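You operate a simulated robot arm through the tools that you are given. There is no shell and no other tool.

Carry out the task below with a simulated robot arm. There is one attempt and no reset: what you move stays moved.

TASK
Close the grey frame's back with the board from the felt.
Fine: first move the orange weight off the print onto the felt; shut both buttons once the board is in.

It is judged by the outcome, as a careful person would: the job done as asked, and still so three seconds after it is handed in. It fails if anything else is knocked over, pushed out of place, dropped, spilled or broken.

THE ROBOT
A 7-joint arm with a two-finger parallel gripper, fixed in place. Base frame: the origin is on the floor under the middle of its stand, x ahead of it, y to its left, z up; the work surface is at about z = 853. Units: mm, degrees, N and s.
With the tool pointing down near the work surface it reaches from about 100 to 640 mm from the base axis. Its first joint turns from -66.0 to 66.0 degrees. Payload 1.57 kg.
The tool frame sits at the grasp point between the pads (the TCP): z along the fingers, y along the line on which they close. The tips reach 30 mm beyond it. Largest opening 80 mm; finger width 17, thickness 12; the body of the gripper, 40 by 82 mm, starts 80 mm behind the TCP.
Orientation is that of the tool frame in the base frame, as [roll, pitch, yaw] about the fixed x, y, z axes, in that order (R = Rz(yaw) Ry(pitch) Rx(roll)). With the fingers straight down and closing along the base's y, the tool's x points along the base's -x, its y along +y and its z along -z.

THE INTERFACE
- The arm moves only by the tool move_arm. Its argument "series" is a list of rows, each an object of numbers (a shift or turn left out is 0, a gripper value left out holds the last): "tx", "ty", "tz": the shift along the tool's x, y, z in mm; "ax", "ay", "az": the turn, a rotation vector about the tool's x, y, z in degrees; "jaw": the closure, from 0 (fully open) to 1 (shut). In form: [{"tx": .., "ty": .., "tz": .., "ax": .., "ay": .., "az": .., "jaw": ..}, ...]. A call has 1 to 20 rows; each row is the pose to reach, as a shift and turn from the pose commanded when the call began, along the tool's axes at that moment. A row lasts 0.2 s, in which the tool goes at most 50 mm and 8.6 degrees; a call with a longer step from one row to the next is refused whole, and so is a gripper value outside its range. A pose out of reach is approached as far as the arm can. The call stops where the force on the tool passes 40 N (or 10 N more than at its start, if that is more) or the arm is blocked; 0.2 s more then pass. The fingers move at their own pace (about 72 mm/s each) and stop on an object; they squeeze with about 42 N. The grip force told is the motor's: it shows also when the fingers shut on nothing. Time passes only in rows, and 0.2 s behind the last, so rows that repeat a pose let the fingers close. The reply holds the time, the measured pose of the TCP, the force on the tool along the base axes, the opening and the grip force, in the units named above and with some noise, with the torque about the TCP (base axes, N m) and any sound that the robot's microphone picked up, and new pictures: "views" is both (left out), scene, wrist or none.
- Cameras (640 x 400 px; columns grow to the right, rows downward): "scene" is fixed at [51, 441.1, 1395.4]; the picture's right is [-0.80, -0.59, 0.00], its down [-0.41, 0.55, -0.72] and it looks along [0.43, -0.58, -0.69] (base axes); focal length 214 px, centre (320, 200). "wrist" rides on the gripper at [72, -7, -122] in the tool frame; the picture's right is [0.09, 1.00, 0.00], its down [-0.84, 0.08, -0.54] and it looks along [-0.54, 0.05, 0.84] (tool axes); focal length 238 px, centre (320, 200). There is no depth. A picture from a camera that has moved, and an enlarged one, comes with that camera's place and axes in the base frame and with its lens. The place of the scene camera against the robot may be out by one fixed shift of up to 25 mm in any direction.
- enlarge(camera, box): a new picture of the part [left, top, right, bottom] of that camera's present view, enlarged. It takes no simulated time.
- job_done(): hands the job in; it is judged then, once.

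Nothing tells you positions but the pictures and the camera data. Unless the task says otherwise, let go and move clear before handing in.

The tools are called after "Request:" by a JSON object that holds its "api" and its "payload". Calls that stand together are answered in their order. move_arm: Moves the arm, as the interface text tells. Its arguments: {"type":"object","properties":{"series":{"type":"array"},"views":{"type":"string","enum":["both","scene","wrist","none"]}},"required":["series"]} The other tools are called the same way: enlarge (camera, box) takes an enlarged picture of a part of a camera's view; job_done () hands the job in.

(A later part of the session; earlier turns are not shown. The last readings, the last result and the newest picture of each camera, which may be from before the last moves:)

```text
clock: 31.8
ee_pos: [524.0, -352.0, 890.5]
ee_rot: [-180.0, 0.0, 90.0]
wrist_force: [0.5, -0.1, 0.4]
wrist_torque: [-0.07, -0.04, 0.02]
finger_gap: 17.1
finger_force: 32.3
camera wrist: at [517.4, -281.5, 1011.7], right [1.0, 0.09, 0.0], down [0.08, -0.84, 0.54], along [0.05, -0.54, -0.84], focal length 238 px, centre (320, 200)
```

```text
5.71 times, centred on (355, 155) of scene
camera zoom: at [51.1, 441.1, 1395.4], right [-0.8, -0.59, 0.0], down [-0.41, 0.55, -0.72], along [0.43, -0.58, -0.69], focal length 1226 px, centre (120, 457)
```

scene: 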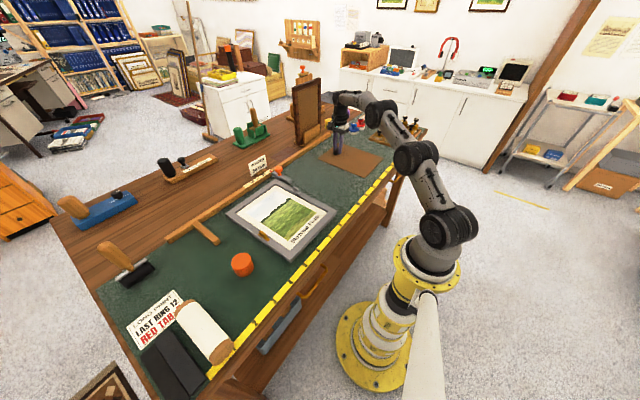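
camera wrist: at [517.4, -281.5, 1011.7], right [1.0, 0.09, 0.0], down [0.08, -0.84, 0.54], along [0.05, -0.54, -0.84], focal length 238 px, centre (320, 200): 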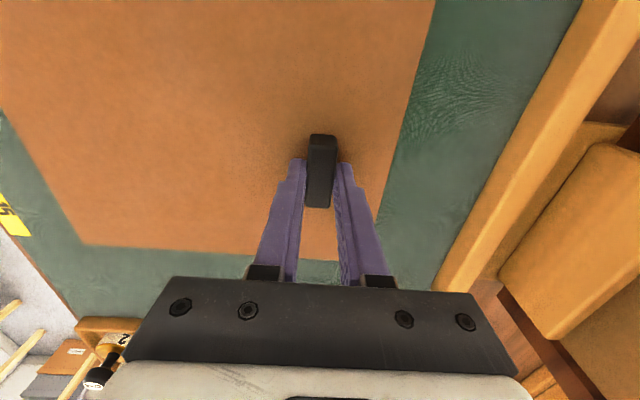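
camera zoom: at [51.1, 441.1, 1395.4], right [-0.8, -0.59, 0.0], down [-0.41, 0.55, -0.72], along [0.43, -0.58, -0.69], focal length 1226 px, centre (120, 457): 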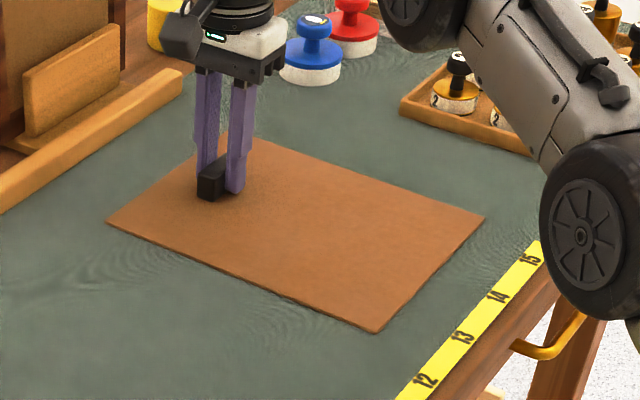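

Gripped at 17.1 mm. Before lifting I'll measure the board edges relative to the tool.

Request:
{"api": "enlarge", "payload": {"camera": "wrist", "box": [60, 210, 140, 260]}}

Request:
{"api": "enlarge", "payload": {"camera": "wrist", "box": [340, 180, 420, 270]}}

Request:
{"api": "enlarge", "payload": {"camera": "wrist", "box": [280, 120, 360, 220]}}

```text
8.00 times, centred on (100, 235) of wrist
camera zoom: at [517.4, -281.5, 1011.7], right [1.0, 0.09, 0.0], down [0.08, -0.84, 0.54], along [0.05, -0.54, -0.84], focal length 1907 px, centre (2080, -80)
```

zoom: 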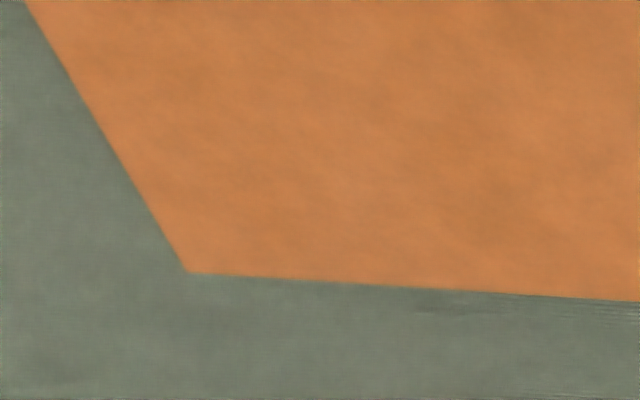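

```text
4.44 times, centred on (380, 225) of wrist
camera zoom: at [517.4, -281.5, 1011.7], right [1.0, 0.09, 0.0], down [0.08, -0.84, 0.54], along [0.05, -0.54, -0.84], focal length 1059 px, centre (53, 89)
```

zoom: 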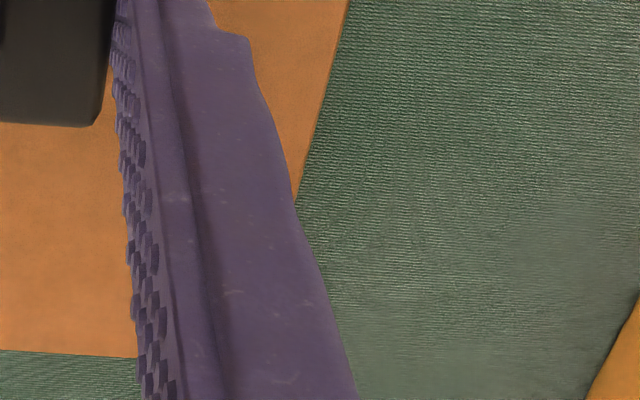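

```text
4.00 times, centred on (320, 170) of wrist
camera zoom: at [517.4, -281.5, 1011.7], right [1.0, 0.09, 0.0], down [0.08, -0.84, 0.54], along [0.05, -0.54, -0.84], focal length 953 px, centre (320, 320)
```

zoom: 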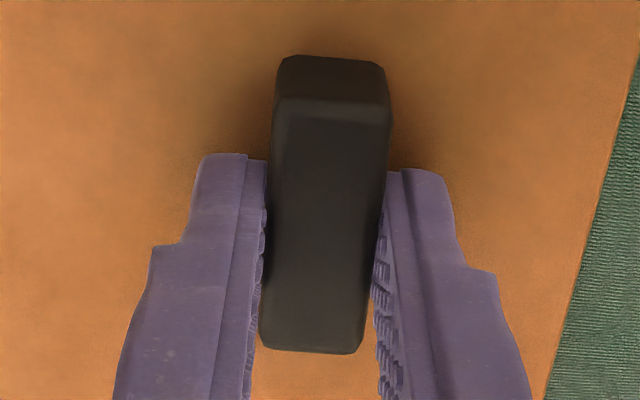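

Board edges measured: its centre is at TCP + (−75.2, +1.2), and it is square to the axes. I'll lift slowly and check for droop.

Request:
{"api": "move_arm", "payload": {"series": [{"tz": -2}, {"tz": -5}, {"tz": -10}, {"tz": -18}, {"tz": -30}, {"tz": -30}], "views": "both"}}

Request:
{"api": "enlarge", "payload": {"camera": "scene", "box": [310, 110, 410, 190]}}

```text
clock: 33.2
ee_pos: [525.0, -352.5, 920.7]
ee_rot: [180.0, 0.0, 90.0]
wrist_force: [0.9, -0.1, -1.7]
wrist_torque: [-0.02, -0.17, -0.01]
finger_gap: 17.4
finger_force: 31.9
camera wrist: at [517.4, -281.6, 1041.5], right [1.0, 0.09, 0.0], down [0.08, -0.84, 0.54], along [0.05, -0.54, -0.84], focal length 238 px, centre (320, 200)
```

scene: 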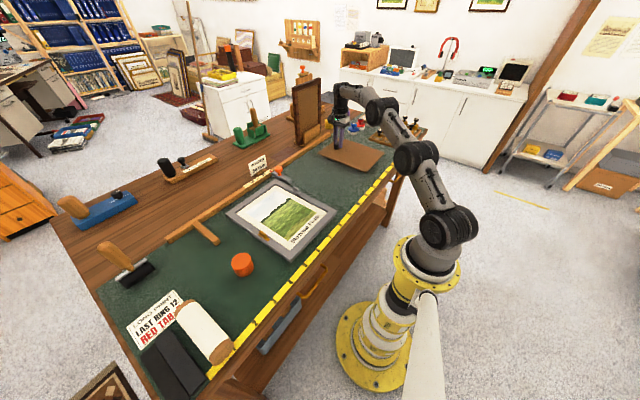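
wrist: 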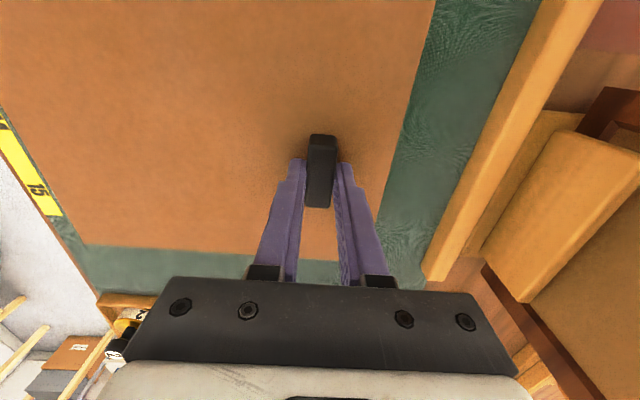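

```text
5.00 times, centred on (360, 150) of scene
camera zoom: at [51.1, 441.1, 1395.4], right [-0.8, -0.59, 0.0], down [-0.41, 0.55, -0.72], along [0.43, -0.58, -0.69], focal length 1072 px, centre (120, 450)
```

zoom: 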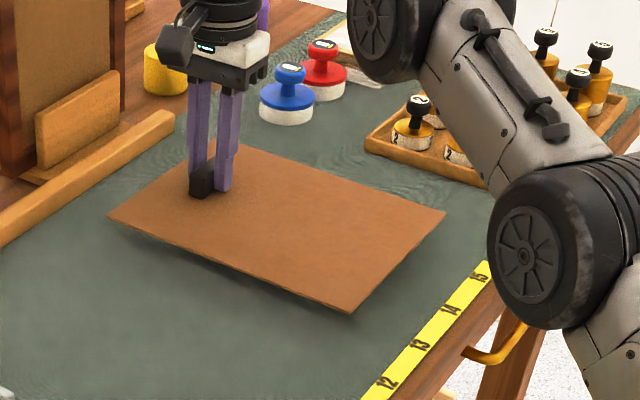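

Lifted (about 0.2 kg). I'll check droop with the same corner view.

Request:
{"api": "enlarge", "payload": {"camera": "wrist", "box": [60, 210, 140, 260]}}

Request:
{"api": "enlarge", "payload": {"camera": "wrist", "box": [280, 120, 360, 220]}}

Request:
{"api": "enlarge", "payload": {"camera": "wrist", "box": [340, 180, 420, 270]}}

```text
8.00 times, centred on (100, 235) of wrist
camera zoom: at [517.4, -281.6, 1041.5], right [1.0, 0.09, 0.0], down [0.08, -0.84, 0.54], along [0.05, -0.54, -0.84], focal length 1907 px, centre (2080, -80)
```

zoom: 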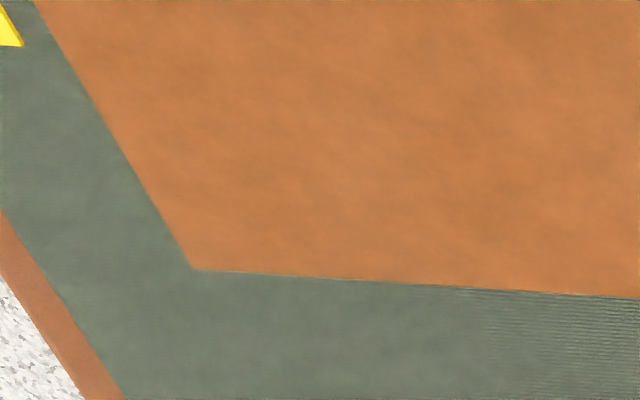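

```text
4.00 times, centred on (320, 170) of wrist
camera zoom: at [517.4, -281.6, 1041.5], right [1.0, 0.09, 0.0], down [0.08, -0.84, 0.54], along [0.05, -0.54, -0.84], focal length 953 px, centre (320, 320)
```

zoom: 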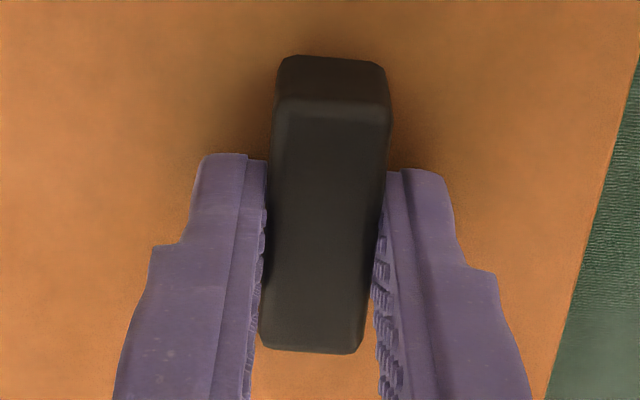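

```text
4.44 times, centred on (380, 225) of wrist
camera zoom: at [517.4, -281.6, 1041.5], right [1.0, 0.09, 0.0], down [0.08, -0.84, 0.54], along [0.05, -0.54, -0.84], focal length 1059 px, centre (53, 89)
```

zoom: 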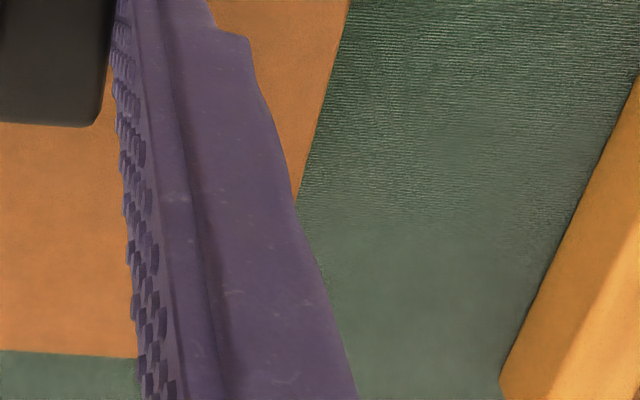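

Droop is under 1 mm, so the board stays level. I'll raise it and carry it over the frame.

Request:
{"api": "move_arm", "payload": {"series": [{"tz": -20}, {"tz": -40}, {"tz": -40, "tx": 20}, {"tz": -40, "tx": 55}, {"tz": -40, "tx": 95}, {"tz": -40, "tx": 135}, {"tz": -40, "tx": 175, "ty": 2}, {"tz": -40, "tx": 215, "ty": 3}, {"tz": -40, "tx": 255, "ty": 4}, {"tz": -40, "tx": 295, "ty": 5}, {"tz": -40, "tx": 335, "ty": 5}, {"tz": -40, "tx": 375, "ty": 5}, {"tz": -40, "tx": 410, "ty": 5}, {"tz": -40, "tx": 435, "ty": 5}, {"tz": -40, "tx": 450, "ty": 5}, {"tz": -40, "tx": 455.3, "ty": 5}, {"tz": -40, "tx": 455.3, "ty": 5}]}}

Request:
{"api": "enlarge", "payload": {"camera": "scene", "box": [210, 150, 350, 270]}}

```text
clock: 36.8
ee_pos: [529.5, 104.0, 960.4]
ee_rot: [-180.0, 0.0, 90.1]
wrist_force: [0.4, -0.6, -2.7]
wrist_torque: [-0.01, -0.15, 0.04]
finger_gap: 17.4
finger_force: 32.3
camera wrist: at [521.9, 174.3, 1081.7], right [1.0, 0.09, 0.0], down [0.08, -0.84, 0.54], along [0.05, -0.54, -0.84], focal length 238 px, centre (320, 200)
```

scene: 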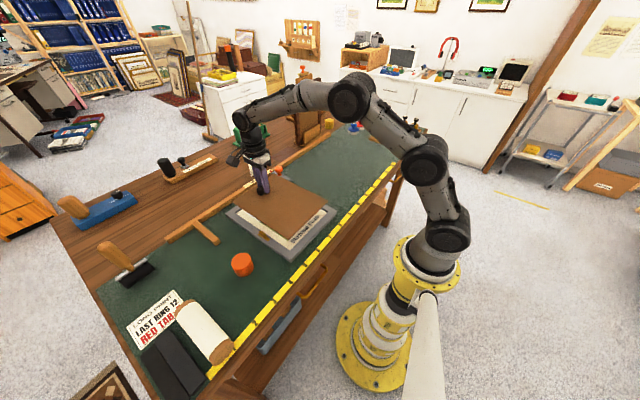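
wrist: 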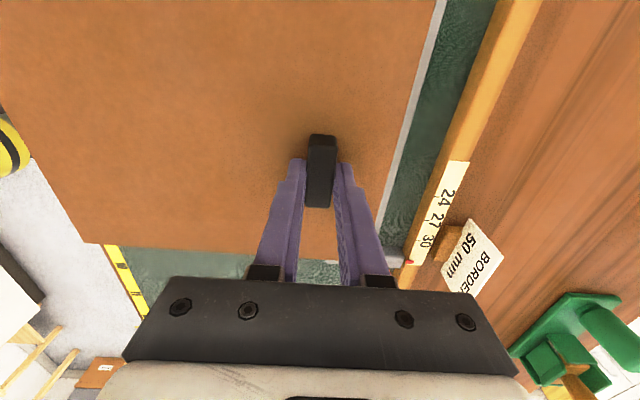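

```text
3.33 times, centred on (280, 210) of scene
camera zoom: at [51.1, 441.1, 1395.4], right [-0.8, -0.59, 0.0], down [-0.41, 0.55, -0.72], along [0.43, -0.58, -0.69], focal length 715 px, centre (453, 167)
```

zoom: 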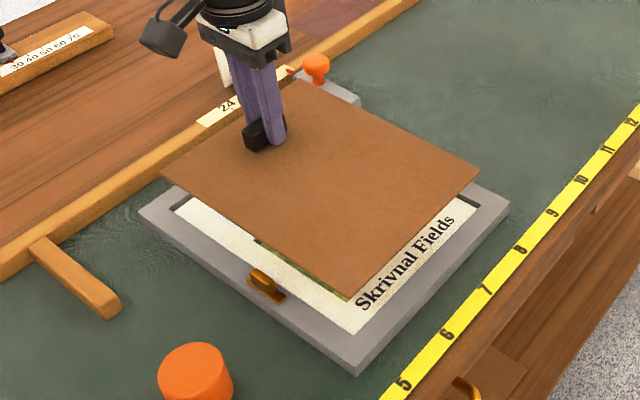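

Over the frame. Lowering to hover about 18 mm above the rails for an alignment check with the scene camera.

Request:
{"api": "move_arm", "payload": {"series": [{"tz": 10}, {"tz": 20}, {"tz": 30}, {"tz": 35}, {"tz": 35}]}}

Request:
{"api": "enlarge", "payload": {"camera": "scene", "box": [230, 180, 340, 265]}}

Request:
{"api": "enlarge", "payload": {"camera": "wrist", "box": [60, 200, 440, 290]}}

```text
clock: 38.0
ee_pos: [529.8, 102.6, 924.7]
ee_rot: [180.0, 0.0, 89.9]
wrist_force: [0.4, 0.2, -2.2]
wrist_torque: [0.0, -0.13, 0.02]
finger_gap: 17.7
finger_force: 32.3
camera wrist: at [522.6, 173.6, 1046.3], right [1.0, 0.09, 0.0], down [0.08, -0.84, 0.54], along [0.05, -0.54, -0.84], focal length 238 px, centre (320, 200)
```

scene: 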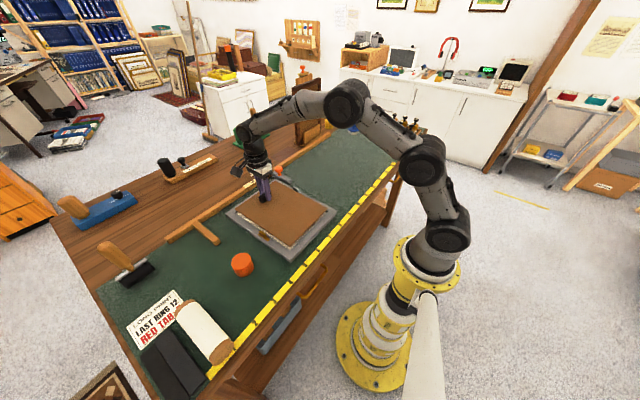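
wrist: 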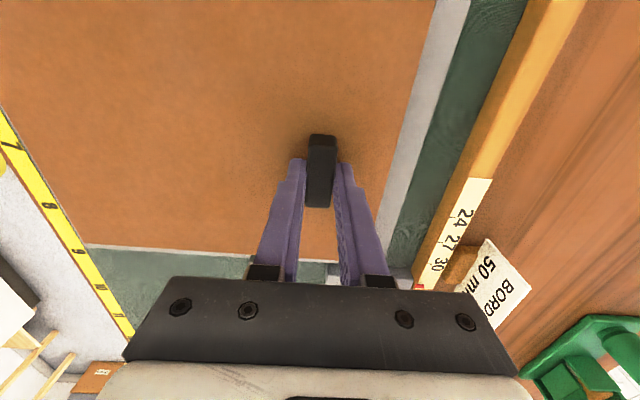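

```text
4.71 times, centred on (285, 222) of scene
camera zoom: at [51.1, 441.1, 1395.4], right [-0.8, -0.59, 0.0], down [-0.41, 0.55, -0.72], along [0.43, -0.58, -0.69], focal length 1009 px, centre (485, 94)
```

zoom: 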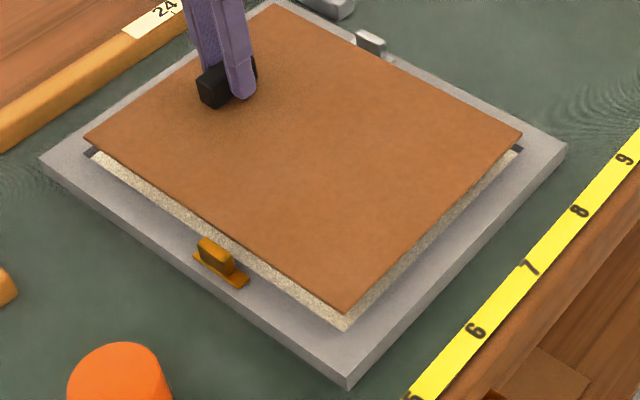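

```text
1.68 times, centred on (250, 245) of wrist
camera zoom: at [522.6, 173.6, 1046.3], right [1.0, 0.09, 0.0], down [0.08, -0.84, 0.54], along [0.05, -0.54, -0.84], focal length 401 px, centre (438, 124)
```

zoom: 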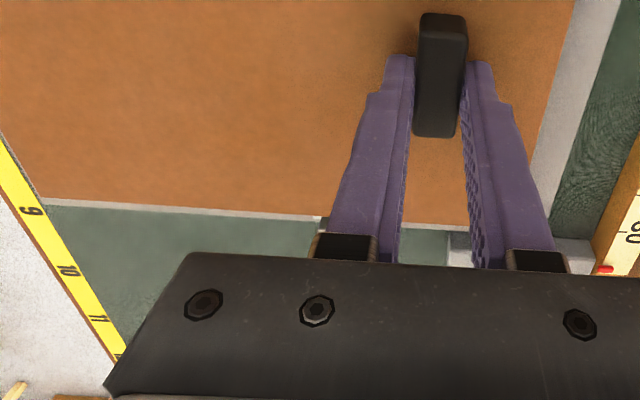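

Alignment looks close. I'll zoom on the three visible corners to measure offsets.

Request:
{"api": "enlarge", "payload": {"camera": "scene", "box": [274, 236, 306, 256]}}

Request:
{"api": "enlarge", "payload": {"camera": "scene", "box": [312, 200, 344, 220]}}

Request:
{"api": "enlarge", "payload": {"camera": "scene", "box": [222, 200, 254, 220]}}

```text
16.00 times, centred on (290, 246) of scene
camera zoom: at [51.1, 441.1, 1395.4], right [-0.8, -0.59, 0.0], down [-0.41, 0.55, -0.72], along [0.43, -0.58, -0.69], focal length 3432 px, centre (800, -536)
```

zoom: 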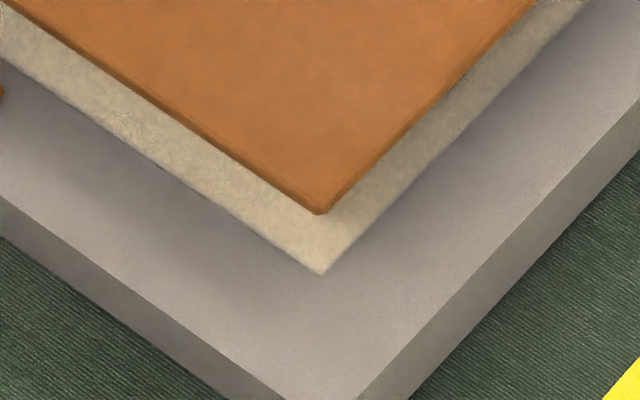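

```text
16.00 times, centred on (328, 210) of scene
camera zoom: at [51.1, 441.1, 1395.4], right [-0.8, -0.59, 0.0], down [-0.41, 0.55, -0.72], along [0.43, -0.58, -0.69], focal length 3432 px, centre (192, 40)
```

zoom: 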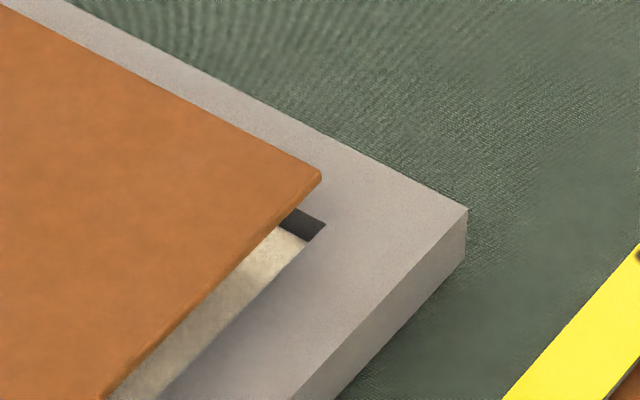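

```text
16.00 times, centred on (238, 210) of scene
camera zoom: at [51.1, 441.1, 1395.4], right [-0.8, -0.59, 0.0], down [-0.41, 0.55, -0.72], along [0.43, -0.58, -0.69], focal length 3432 px, centre (1632, 40)
```

zoom: 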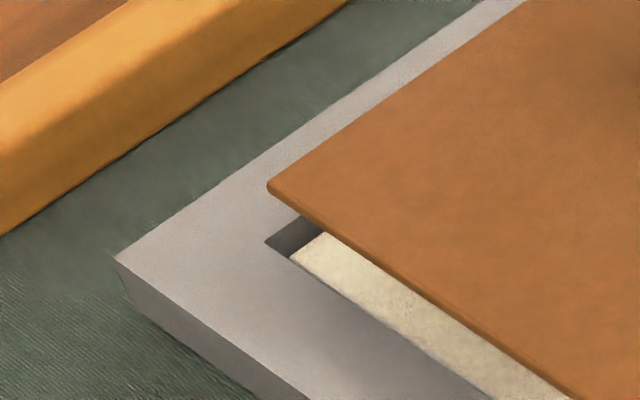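

The scene zooms give about 6 mm total clearance each way. The board currently sits about 4.5 mm too near in x and 1.8 mm too far in +y. I'll shift it, lower to a few mm above the rails and re-measure.

Request:
{"api": "move_arm", "payload": {"series": [{"tx": -1.8, "ty": 4.5}, {"tx": -1.8, "ty": 4.5, "tz": 5}, {"tx": -1.8, "ty": 4.5, "tz": 10}, {"tx": -1.8, "ty": 4.5, "tz": 13}, {"tx": -1.8, "ty": 4.5, "tz": 13}], "views": "none"}}

Request:
{"api": "enlarge", "payload": {"camera": "scene", "box": [274, 236, 306, 256]}}

Request:
{"api": "enlarge", "payload": {"camera": "scene", "box": [312, 200, 344, 220]}}

Request:
{"api": "enlarge", "payload": {"camera": "scene", "box": [222, 200, 254, 220]}}

Request:
{"api": "enlarge", "payload": {"camera": "scene", "box": [230, 180, 340, 265]}}

```text
clock: 39.2
ee_pos: [534.2, 101.2, 911.4]
ee_rot: [180.0, 0.1, 90.0]
wrist_force: [-0.3, -0.1, -1.4]
wrist_torque: [0.03, -0.11, 0.01]
finger_gap: 17.4
finger_force: 32.9
```

```text
16.00 times, centred on (290, 246) of scene
camera zoom: at [51.1, 441.1, 1395.4], right [-0.8, -0.59, 0.0], down [-0.41, 0.55, -0.72], along [0.43, -0.58, -0.69], focal length 3432 px, centre (800, -536)
```

zoom: 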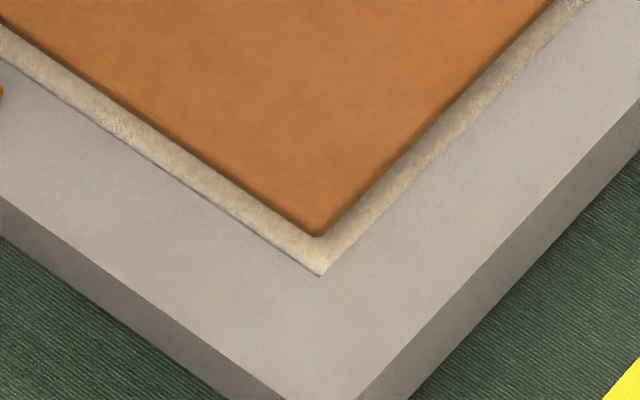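

```text
16.00 times, centred on (328, 210) of scene
camera zoom: at [51.1, 441.1, 1395.4], right [-0.8, -0.59, 0.0], down [-0.41, 0.55, -0.72], along [0.43, -0.58, -0.69], focal length 3432 px, centre (192, 40)
```

zoom: 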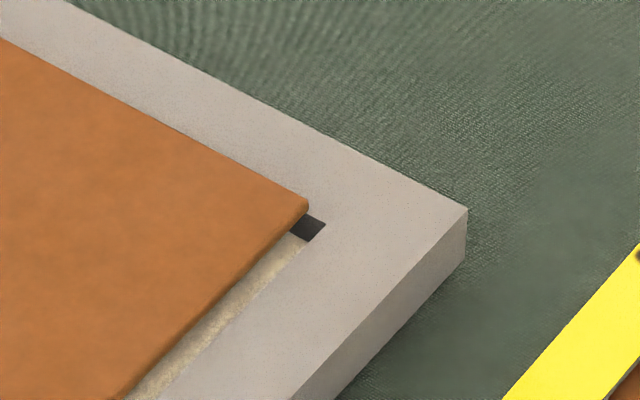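

```text
16.00 times, centred on (238, 210) of scene
camera zoom: at [51.1, 441.1, 1395.4], right [-0.8, -0.59, 0.0], down [-0.41, 0.55, -0.72], along [0.43, -0.58, -0.69], focal length 3432 px, centre (1632, 40)
```

zoom: 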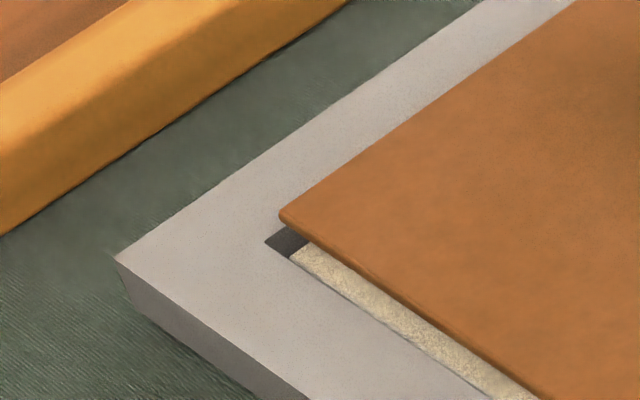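

```text
4.71 times, centred on (285, 222) of scene
camera zoom: at [51.1, 441.1, 1395.4], right [-0.8, -0.59, 0.0], down [-0.41, 0.55, -0.72], along [0.43, -0.58, -0.69], focal length 1009 px, centre (485, 94)
```

zoom: 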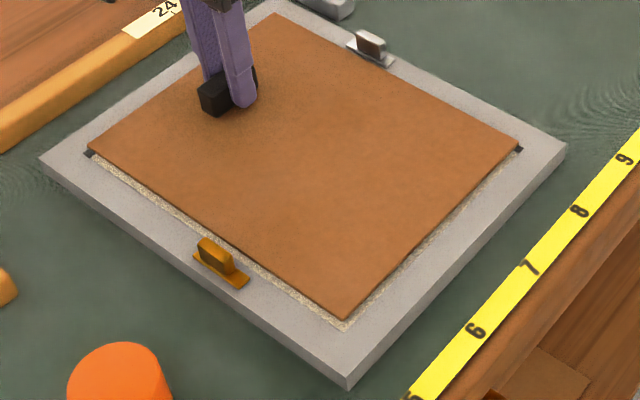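

Gaps are now about 2.5 mm near, 4.6 far, 3 at +y and 4.5 at −y. I'll make a small centring shift, then lower into the opening.

Request:
{"api": "move_arm", "payload": {"series": [{"tx": -0.8, "ty": 1.0}, {"tx": -0.8, "ty": 1.0, "tz": 3}, {"tx": -0.8, "ty": 1.0, "tz": 6}, {"tx": -0.8, "ty": 1.0, "tz": 8}, {"tx": -0.8, "ty": 1.0, "tz": 8}], "views": "wrist"}}

Request:
{"api": "enlarge", "payload": {"camera": "scene", "box": [274, 236, 306, 256]}}

Request:
{"api": "enlarge", "payload": {"camera": "scene", "box": [312, 200, 344, 220]}}

Request:
{"api": "enlarge", "payload": {"camera": "scene", "box": [222, 200, 254, 220]}}

```text
clock: 40.4
ee_pos: [537.1, 100.3, 906.3]
ee_rot: [179.6, -0.1, 89.9]
wrist_force: [-9.1, 0.4, 30.6]
wrist_torque: [0.02, 0.5, -0.05]
finger_gap: 17.7
finger_force: 32.5
camera wrist: at [528.5, 170.9, 1028.5], right [1.0, 0.09, 0.01], down [0.07, -0.84, 0.54], along [0.06, -0.54, -0.84], focal length 238 px, centre (320, 200)
```

wrist: 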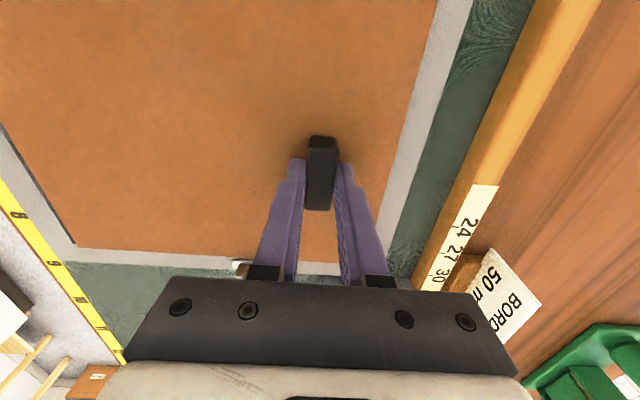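

```text
16.00 times, centred on (290, 246) of scene
camera zoom: at [50.3, 441.0, 1395.5], right [-0.8, -0.59, 0.0], down [-0.41, 0.55, -0.72], along [0.43, -0.58, -0.69], focal length 3432 px, centre (800, -536)
```

zoom: 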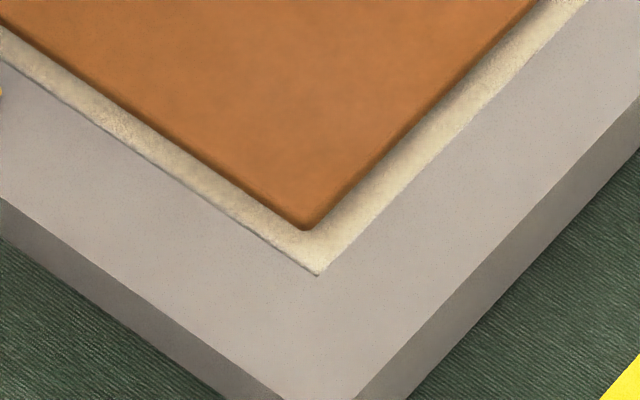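

```text
16.00 times, centred on (328, 210) of scene
camera zoom: at [50.3, 441.0, 1395.5], right [-0.8, -0.59, 0.0], down [-0.41, 0.55, -0.72], along [0.43, -0.58, -0.69], focal length 3432 px, centre (192, 40)
```

zoom: 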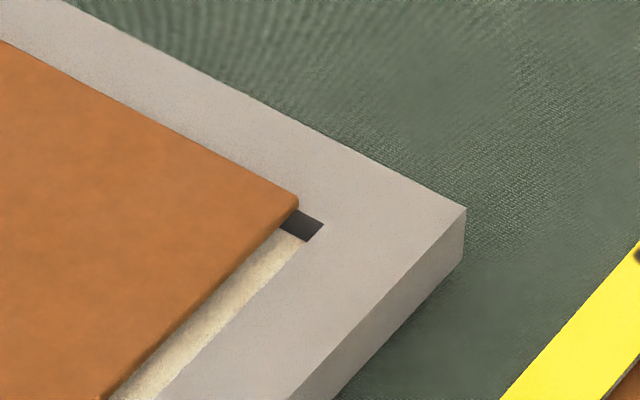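

```text
16.00 times, centred on (238, 210) of scene
camera zoom: at [50.3, 441.0, 1395.5], right [-0.8, -0.59, 0.0], down [-0.41, 0.55, -0.72], along [0.43, -0.58, -0.69], focal length 3432 px, centre (1632, 40)
```

zoom: 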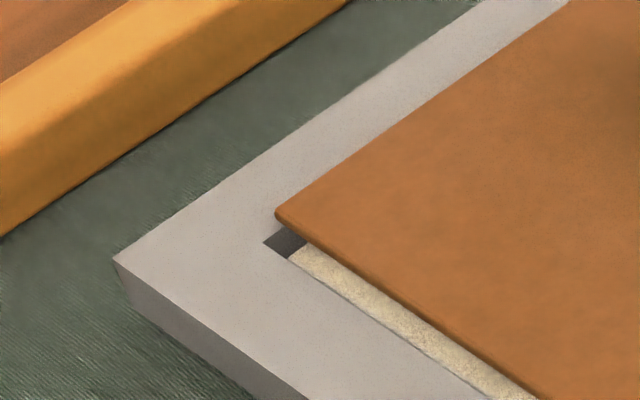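

The board met something at TCP z ≈ 906 with about 30 N up, about 6 mm above the print level. I'll look before doing anything else.

Request:
{"api": "enlarge", "payload": {"camera": "scene", "box": [230, 180, 340, 265]}}

Request:
{"api": "enlarge", "payload": {"camera": "scene", "box": [240, 165, 320, 215]}}

Request:
{"api": "enlarge", "payload": {"camera": "wrist", "box": [0, 180, 280, 280]}}

Request:
{"api": "enlarge", "payload": {"camera": "wrist", "box": [340, 0, 500, 280]}}

```text
4.71 times, centred on (285, 222) of scene
camera zoom: at [50.3, 441.0, 1395.5], right [-0.8, -0.59, 0.0], down [-0.41, 0.55, -0.72], along [0.43, -0.58, -0.69], focal length 1009 px, centre (485, 94)
```

zoom: 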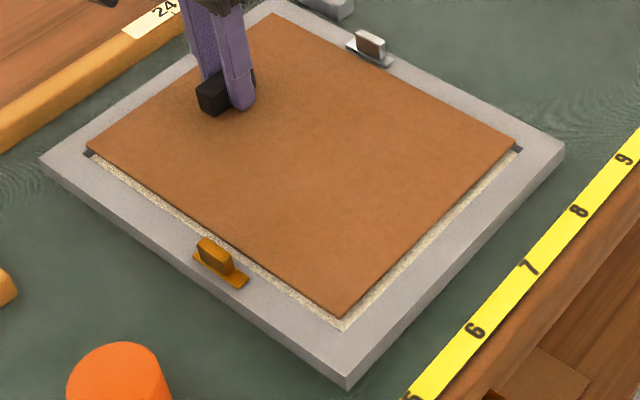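

```text
8.00 times, centred on (280, 190) of scene
camera zoom: at [50.3, 441.0, 1395.5], right [-0.8, -0.59, 0.0], down [-0.41, 0.55, -0.72], along [0.43, -0.58, -0.69], focal length 1716 px, centre (640, 280)
```

zoom: 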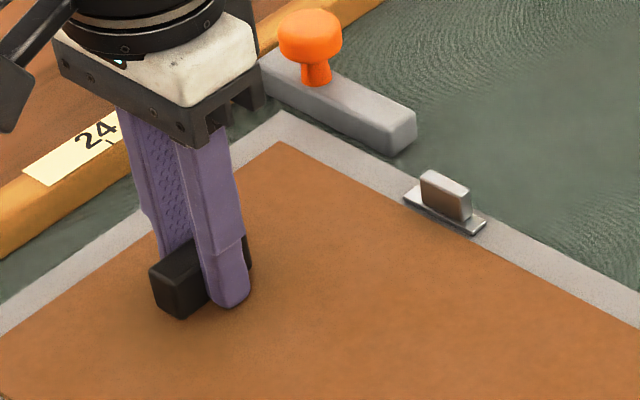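

```text
2.29 times, centred on (140, 230) of wrist
camera zoom: at [528.5, 170.9, 1028.5], right [1.0, 0.09, 0.01], down [0.07, -0.84, 0.54], along [0.06, -0.54, -0.84], focal length 545 px, centre (731, 131)
```

zoom: 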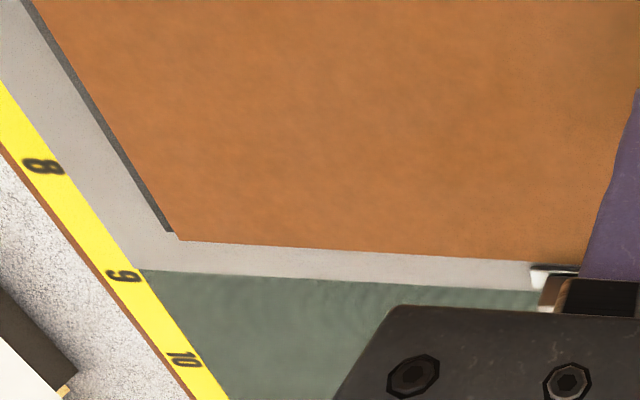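

```text
1.43 times, centred on (420, 140) of wrist
camera zoom: at [528.5, 170.9, 1028.5], right [1.0, 0.09, 0.01], down [0.07, -0.84, 0.54], along [0.06, -0.54, -0.84], focal length 340 px, centre (177, 286)
```

zoom: 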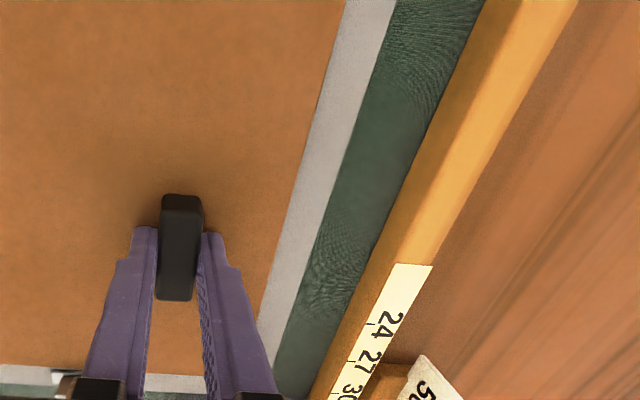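

The wrist view shows a wide gap on the near side and none on the far or −y sides. The board is sitting on the far rail edge, so my last estimates pushed it too far. I'll raise it clear and re-measure.

Request:
{"api": "move_arm", "payload": {"series": [{"tz": -3}, {"tz": -6}, {"tz": -9}, {"tz": -12}, {"tz": -12}], "views": "wrist"}}

Request:
{"api": "enlarge", "payload": {"camera": "scene", "box": [230, 180, 340, 265]}}

Request:
{"api": "enlarge", "payload": {"camera": "wrist", "box": [0, 180, 280, 280]}}

Request:
{"api": "enlarge", "payload": {"camera": "wrist", "box": [340, 0, 500, 280]}}

```text
clock: 41.6
ee_pos: [535.7, 100.2, 915.6]
ee_rot: [-179.8, -0.1, 90.0]
wrist_force: [0.7, 0.9, -2.8]
wrist_torque: [0.0, -0.11, 0.02]
finger_gap: 17.5
finger_force: 32.4
camera wrist: at [527.9, 171.1, 1036.7], right [1.0, 0.09, 0.0], down [0.08, -0.84, 0.54], along [0.05, -0.54, -0.84], focal length 238 px, centre (320, 200)
```

wrist: 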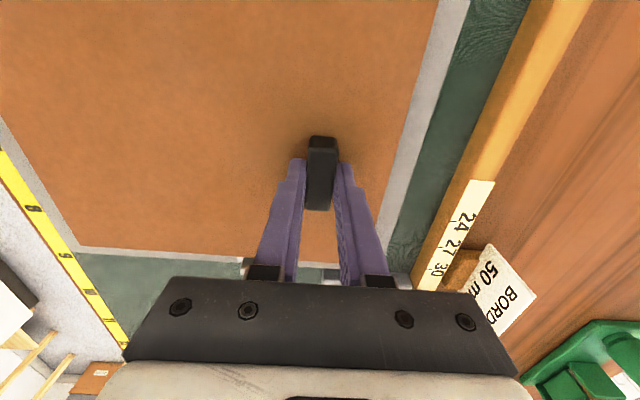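

```text
4.71 times, centred on (285, 222) of scene
camera zoom: at [51.1, 441.1, 1395.4], right [-0.8, -0.59, 0.0], down [-0.41, 0.55, -0.72], along [0.43, -0.58, -0.69], focal length 1009 px, centre (485, 94)
```

zoom: 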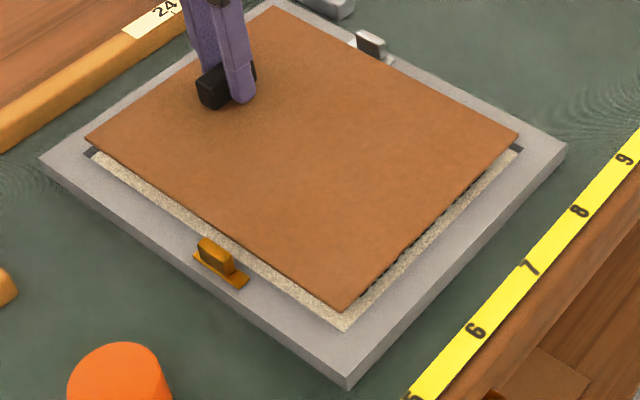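

```text
2.29 times, centred on (140, 230) of wrist
camera zoom: at [527.9, 171.1, 1036.7], right [1.0, 0.09, 0.0], down [0.08, -0.84, 0.54], along [0.05, -0.54, -0.84], focal length 545 px, centre (731, 131)
```

zoom: 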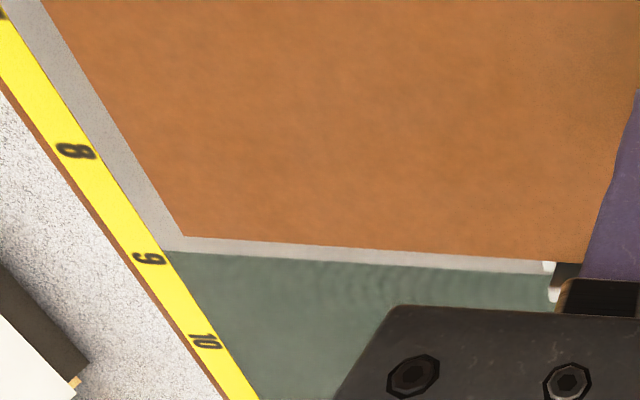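

```text
1.43 times, centred on (420, 140) of wrist
camera zoom: at [527.9, 171.1, 1036.7], right [1.0, 0.09, 0.0], down [0.08, -0.84, 0.54], along [0.05, -0.54, -0.84], focal length 340 px, centre (177, 286)
```

zoom: 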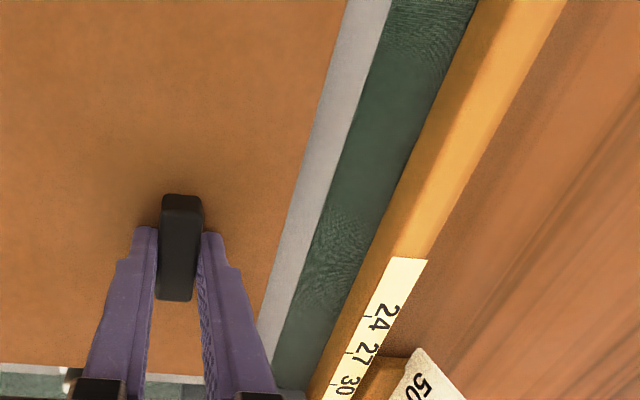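

Request:
{"api": "enlarge", "payload": {"camera": "scene", "box": [274, 236, 306, 256]}}

Request:
{"api": "enlarge", "payload": {"camera": "scene", "box": [312, 200, 344, 220]}}

Request:
{"api": "enlarge", "payload": {"camera": "scene", "box": [222, 200, 254, 220]}}

Request:
{"api": "enlarge", "payload": {"camera": "wrist", "box": [60, 210, 140, 260]}}

Request:
{"api": "enlarge", "payload": {"camera": "wrist", "box": [280, 120, 360, 220]}}

Request:
{"api": "enlarge", "payload": {"camera": "wrist", "box": [340, 180, 420, 270]}}

```text
16.00 times, centred on (290, 246) of scene
camera zoom: at [51.1, 441.1, 1395.4], right [-0.8, -0.59, 0.0], down [-0.41, 0.55, -0.72], along [0.43, -0.58, -0.69], focal length 3432 px, centre (800, -536)
```

zoom: 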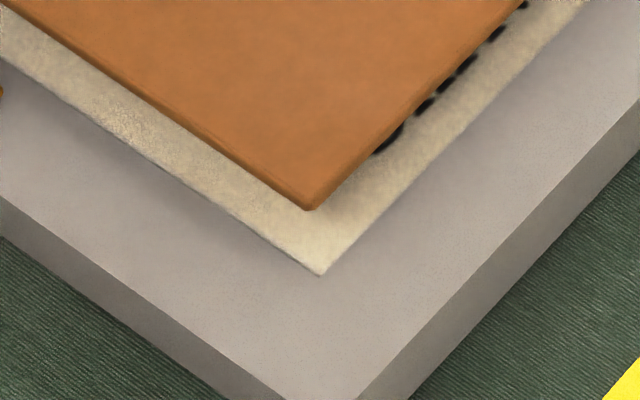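

```text
16.00 times, centred on (328, 210) of scene
camera zoom: at [51.1, 441.1, 1395.4], right [-0.8, -0.59, 0.0], down [-0.41, 0.55, -0.72], along [0.43, -0.58, -0.69], focal length 3432 px, centre (192, 40)
```

zoom: 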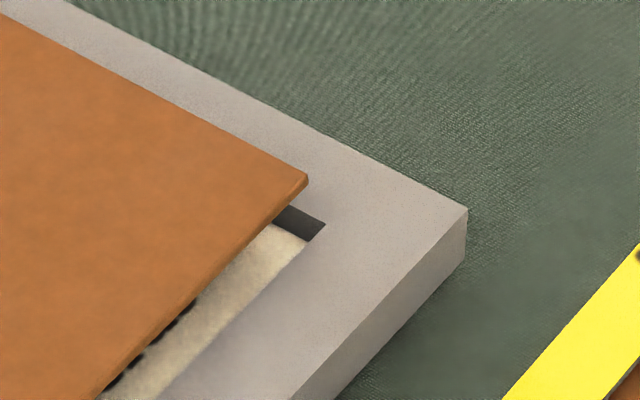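

```text
16.00 times, centred on (238, 210) of scene
camera zoom: at [51.1, 441.1, 1395.4], right [-0.8, -0.59, 0.0], down [-0.41, 0.55, -0.72], along [0.43, -0.58, -0.69], focal length 3432 px, centre (1632, 40)
```

zoom: 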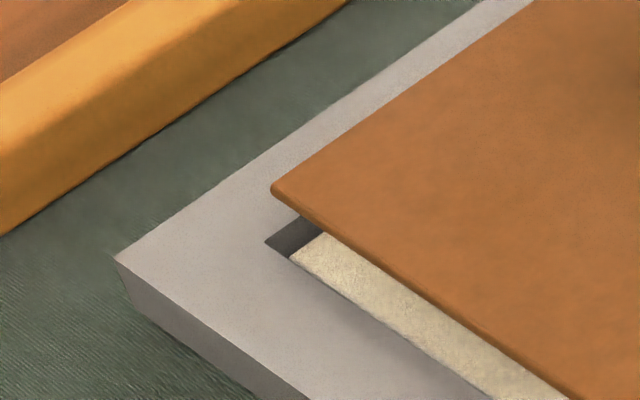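

```text
8.00 times, centred on (100, 235) of wrist
camera zoom: at [527.9, 171.1, 1036.7], right [1.0, 0.09, 0.0], down [0.08, -0.84, 0.54], along [0.05, -0.54, -0.84], focal length 1907 px, centre (2080, -80)
```

zoom: 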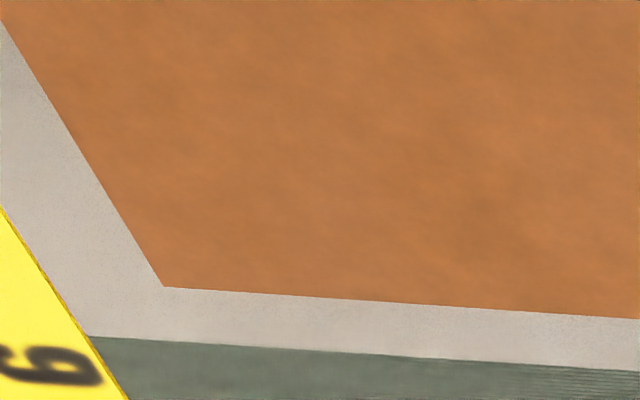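

```text
4.00 times, centred on (320, 170) of wrist
camera zoom: at [527.9, 171.1, 1036.7], right [1.0, 0.09, 0.0], down [0.08, -0.84, 0.54], along [0.05, -0.54, -0.84], focal length 953 px, centre (320, 320)
```

zoom: 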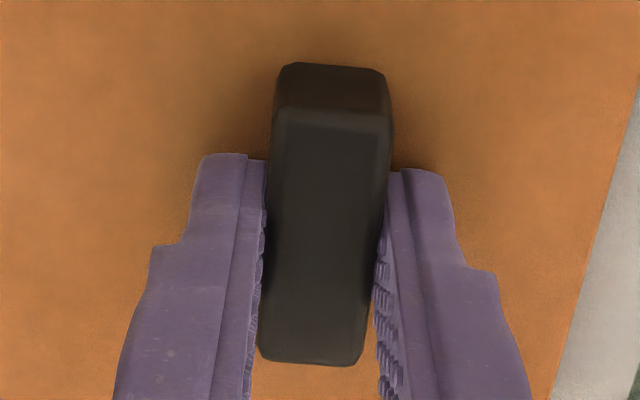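

```text
4.44 times, centred on (380, 225) of wrist
camera zoom: at [527.9, 171.1, 1036.7], right [1.0, 0.09, 0.0], down [0.08, -0.84, 0.54], along [0.05, -0.54, -0.84], focal length 1059 px, centre (53, 89)
```

zoom: 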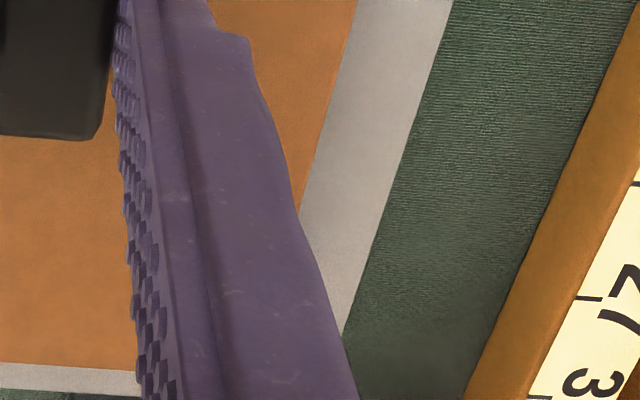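

The contact pushed the board about 3 mm up in the grip but left it level. The contact height shows the frame top is about 19 mm above the felt. That makes the corrected offset about 4 mm too far in +x and 1.7 mm too far in −y. I'll shift back, lower to just above the rails and check both views.

Request:
{"api": "move_arm", "payload": {"series": [{"ty": -2, "tx": 0.8}, {"ty": -3.9, "tx": 1.7}, {"ty": -3.9, "tx": 1.7, "tz": 3}, {"ty": -3.9, "tx": 1.7, "tz": 6}, {"ty": -3.9, "tx": 1.7, "tz": 6}], "views": "wrist"}}

Request:
{"api": "enlarge", "payload": {"camera": "wrist", "box": [0, 180, 280, 280]}}

Request:
{"api": "enlarge", "payload": {"camera": "wrist", "box": [380, 0, 480, 60]}}

Request:
{"api": "enlarge", "payload": {"camera": "scene", "box": [274, 236, 306, 256]}}

Request:
{"api": "enlarge", "payload": {"camera": "scene", "box": [312, 200, 344, 220]}}

Request:
{"api": "enlarge", "payload": {"camera": "scene", "box": [222, 200, 254, 220]}}

```text
clock: 42.8
ee_pos: [531.1, 101.0, 907.6]
ee_rot: [-180.0, 0.0, 90.1]
wrist_force: [-0.6, 0.1, -1.6]
wrist_torque: [-0.01, -0.14, 0.05]
finger_gap: 17.2
finger_force: 32.6
camera wrist: at [523.8, 172.4, 1031.2], right [1.0, 0.09, 0.0], down [0.08, -0.84, 0.54], along [0.05, -0.54, -0.84], focal length 238 px, centre (320, 200)
```

wrist: 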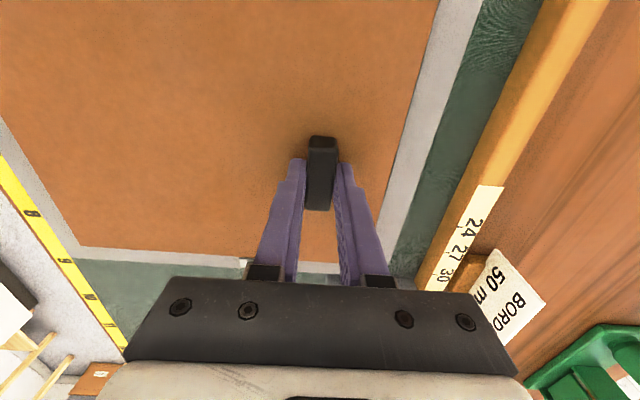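

```text
2.29 times, centred on (140, 230) of wrist
camera zoom: at [523.8, 172.4, 1031.2], right [1.0, 0.09, 0.0], down [0.08, -0.84, 0.54], along [0.05, -0.54, -0.84], focal length 545 px, centre (731, 131)
```

zoom: 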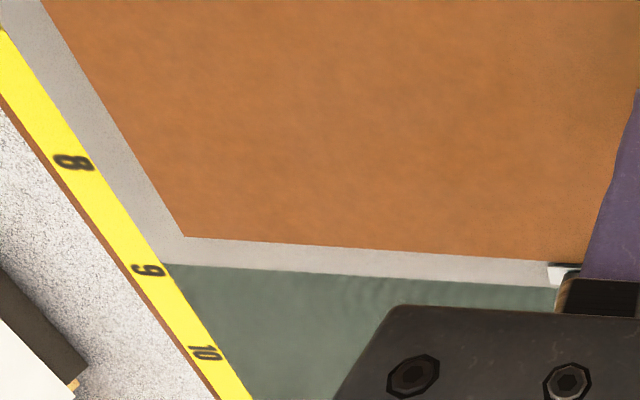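

```text
6.40 times, centred on (430, 30) of wrist
camera zoom: at [523.8, 172.4, 1031.2], right [1.0, 0.09, 0.0], down [0.08, -0.84, 0.54], along [0.05, -0.54, -0.84], focal length 1525 px, centre (-384, 1288)
```

zoom: 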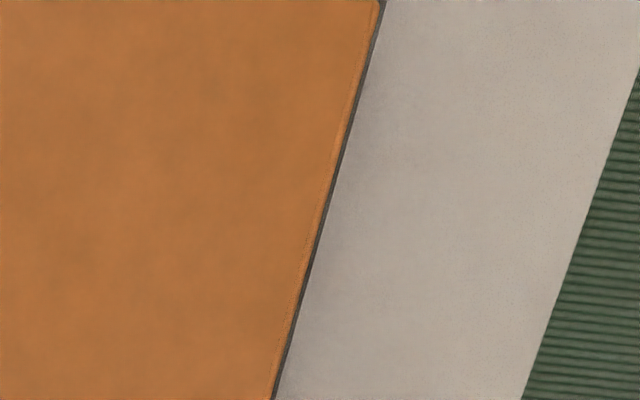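

```text
16.00 times, centred on (290, 246) of scene
camera zoom: at [51.1, 441.1, 1395.4], right [-0.8, -0.59, 0.0], down [-0.41, 0.55, -0.72], along [0.43, -0.58, -0.69], focal length 3432 px, centre (800, -536)
```

zoom: 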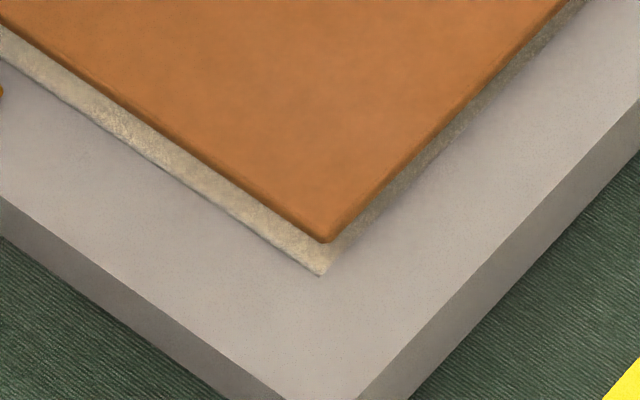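

```text
16.00 times, centred on (328, 210) of scene
camera zoom: at [51.1, 441.1, 1395.4], right [-0.8, -0.59, 0.0], down [-0.41, 0.55, -0.72], along [0.43, -0.58, -0.69], focal length 3432 px, centre (192, 40)
```

zoom: 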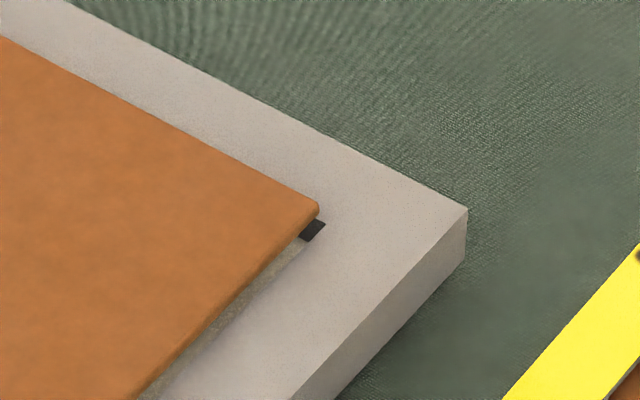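

```text
16.00 times, centred on (238, 210) of scene
camera zoom: at [51.1, 441.1, 1395.4], right [-0.8, -0.59, 0.0], down [-0.41, 0.55, -0.72], along [0.43, -0.58, -0.69], focal length 3432 px, centre (1632, 40)
```

zoom: 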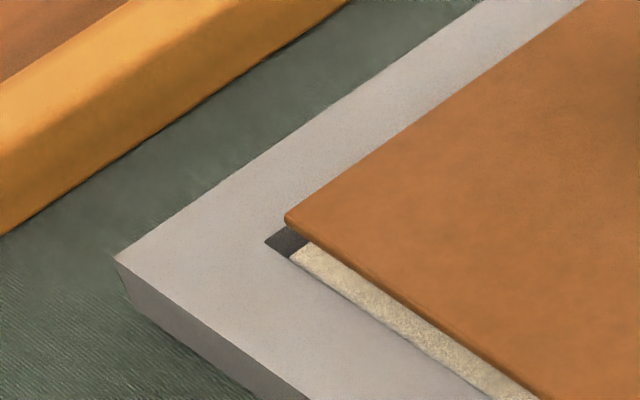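

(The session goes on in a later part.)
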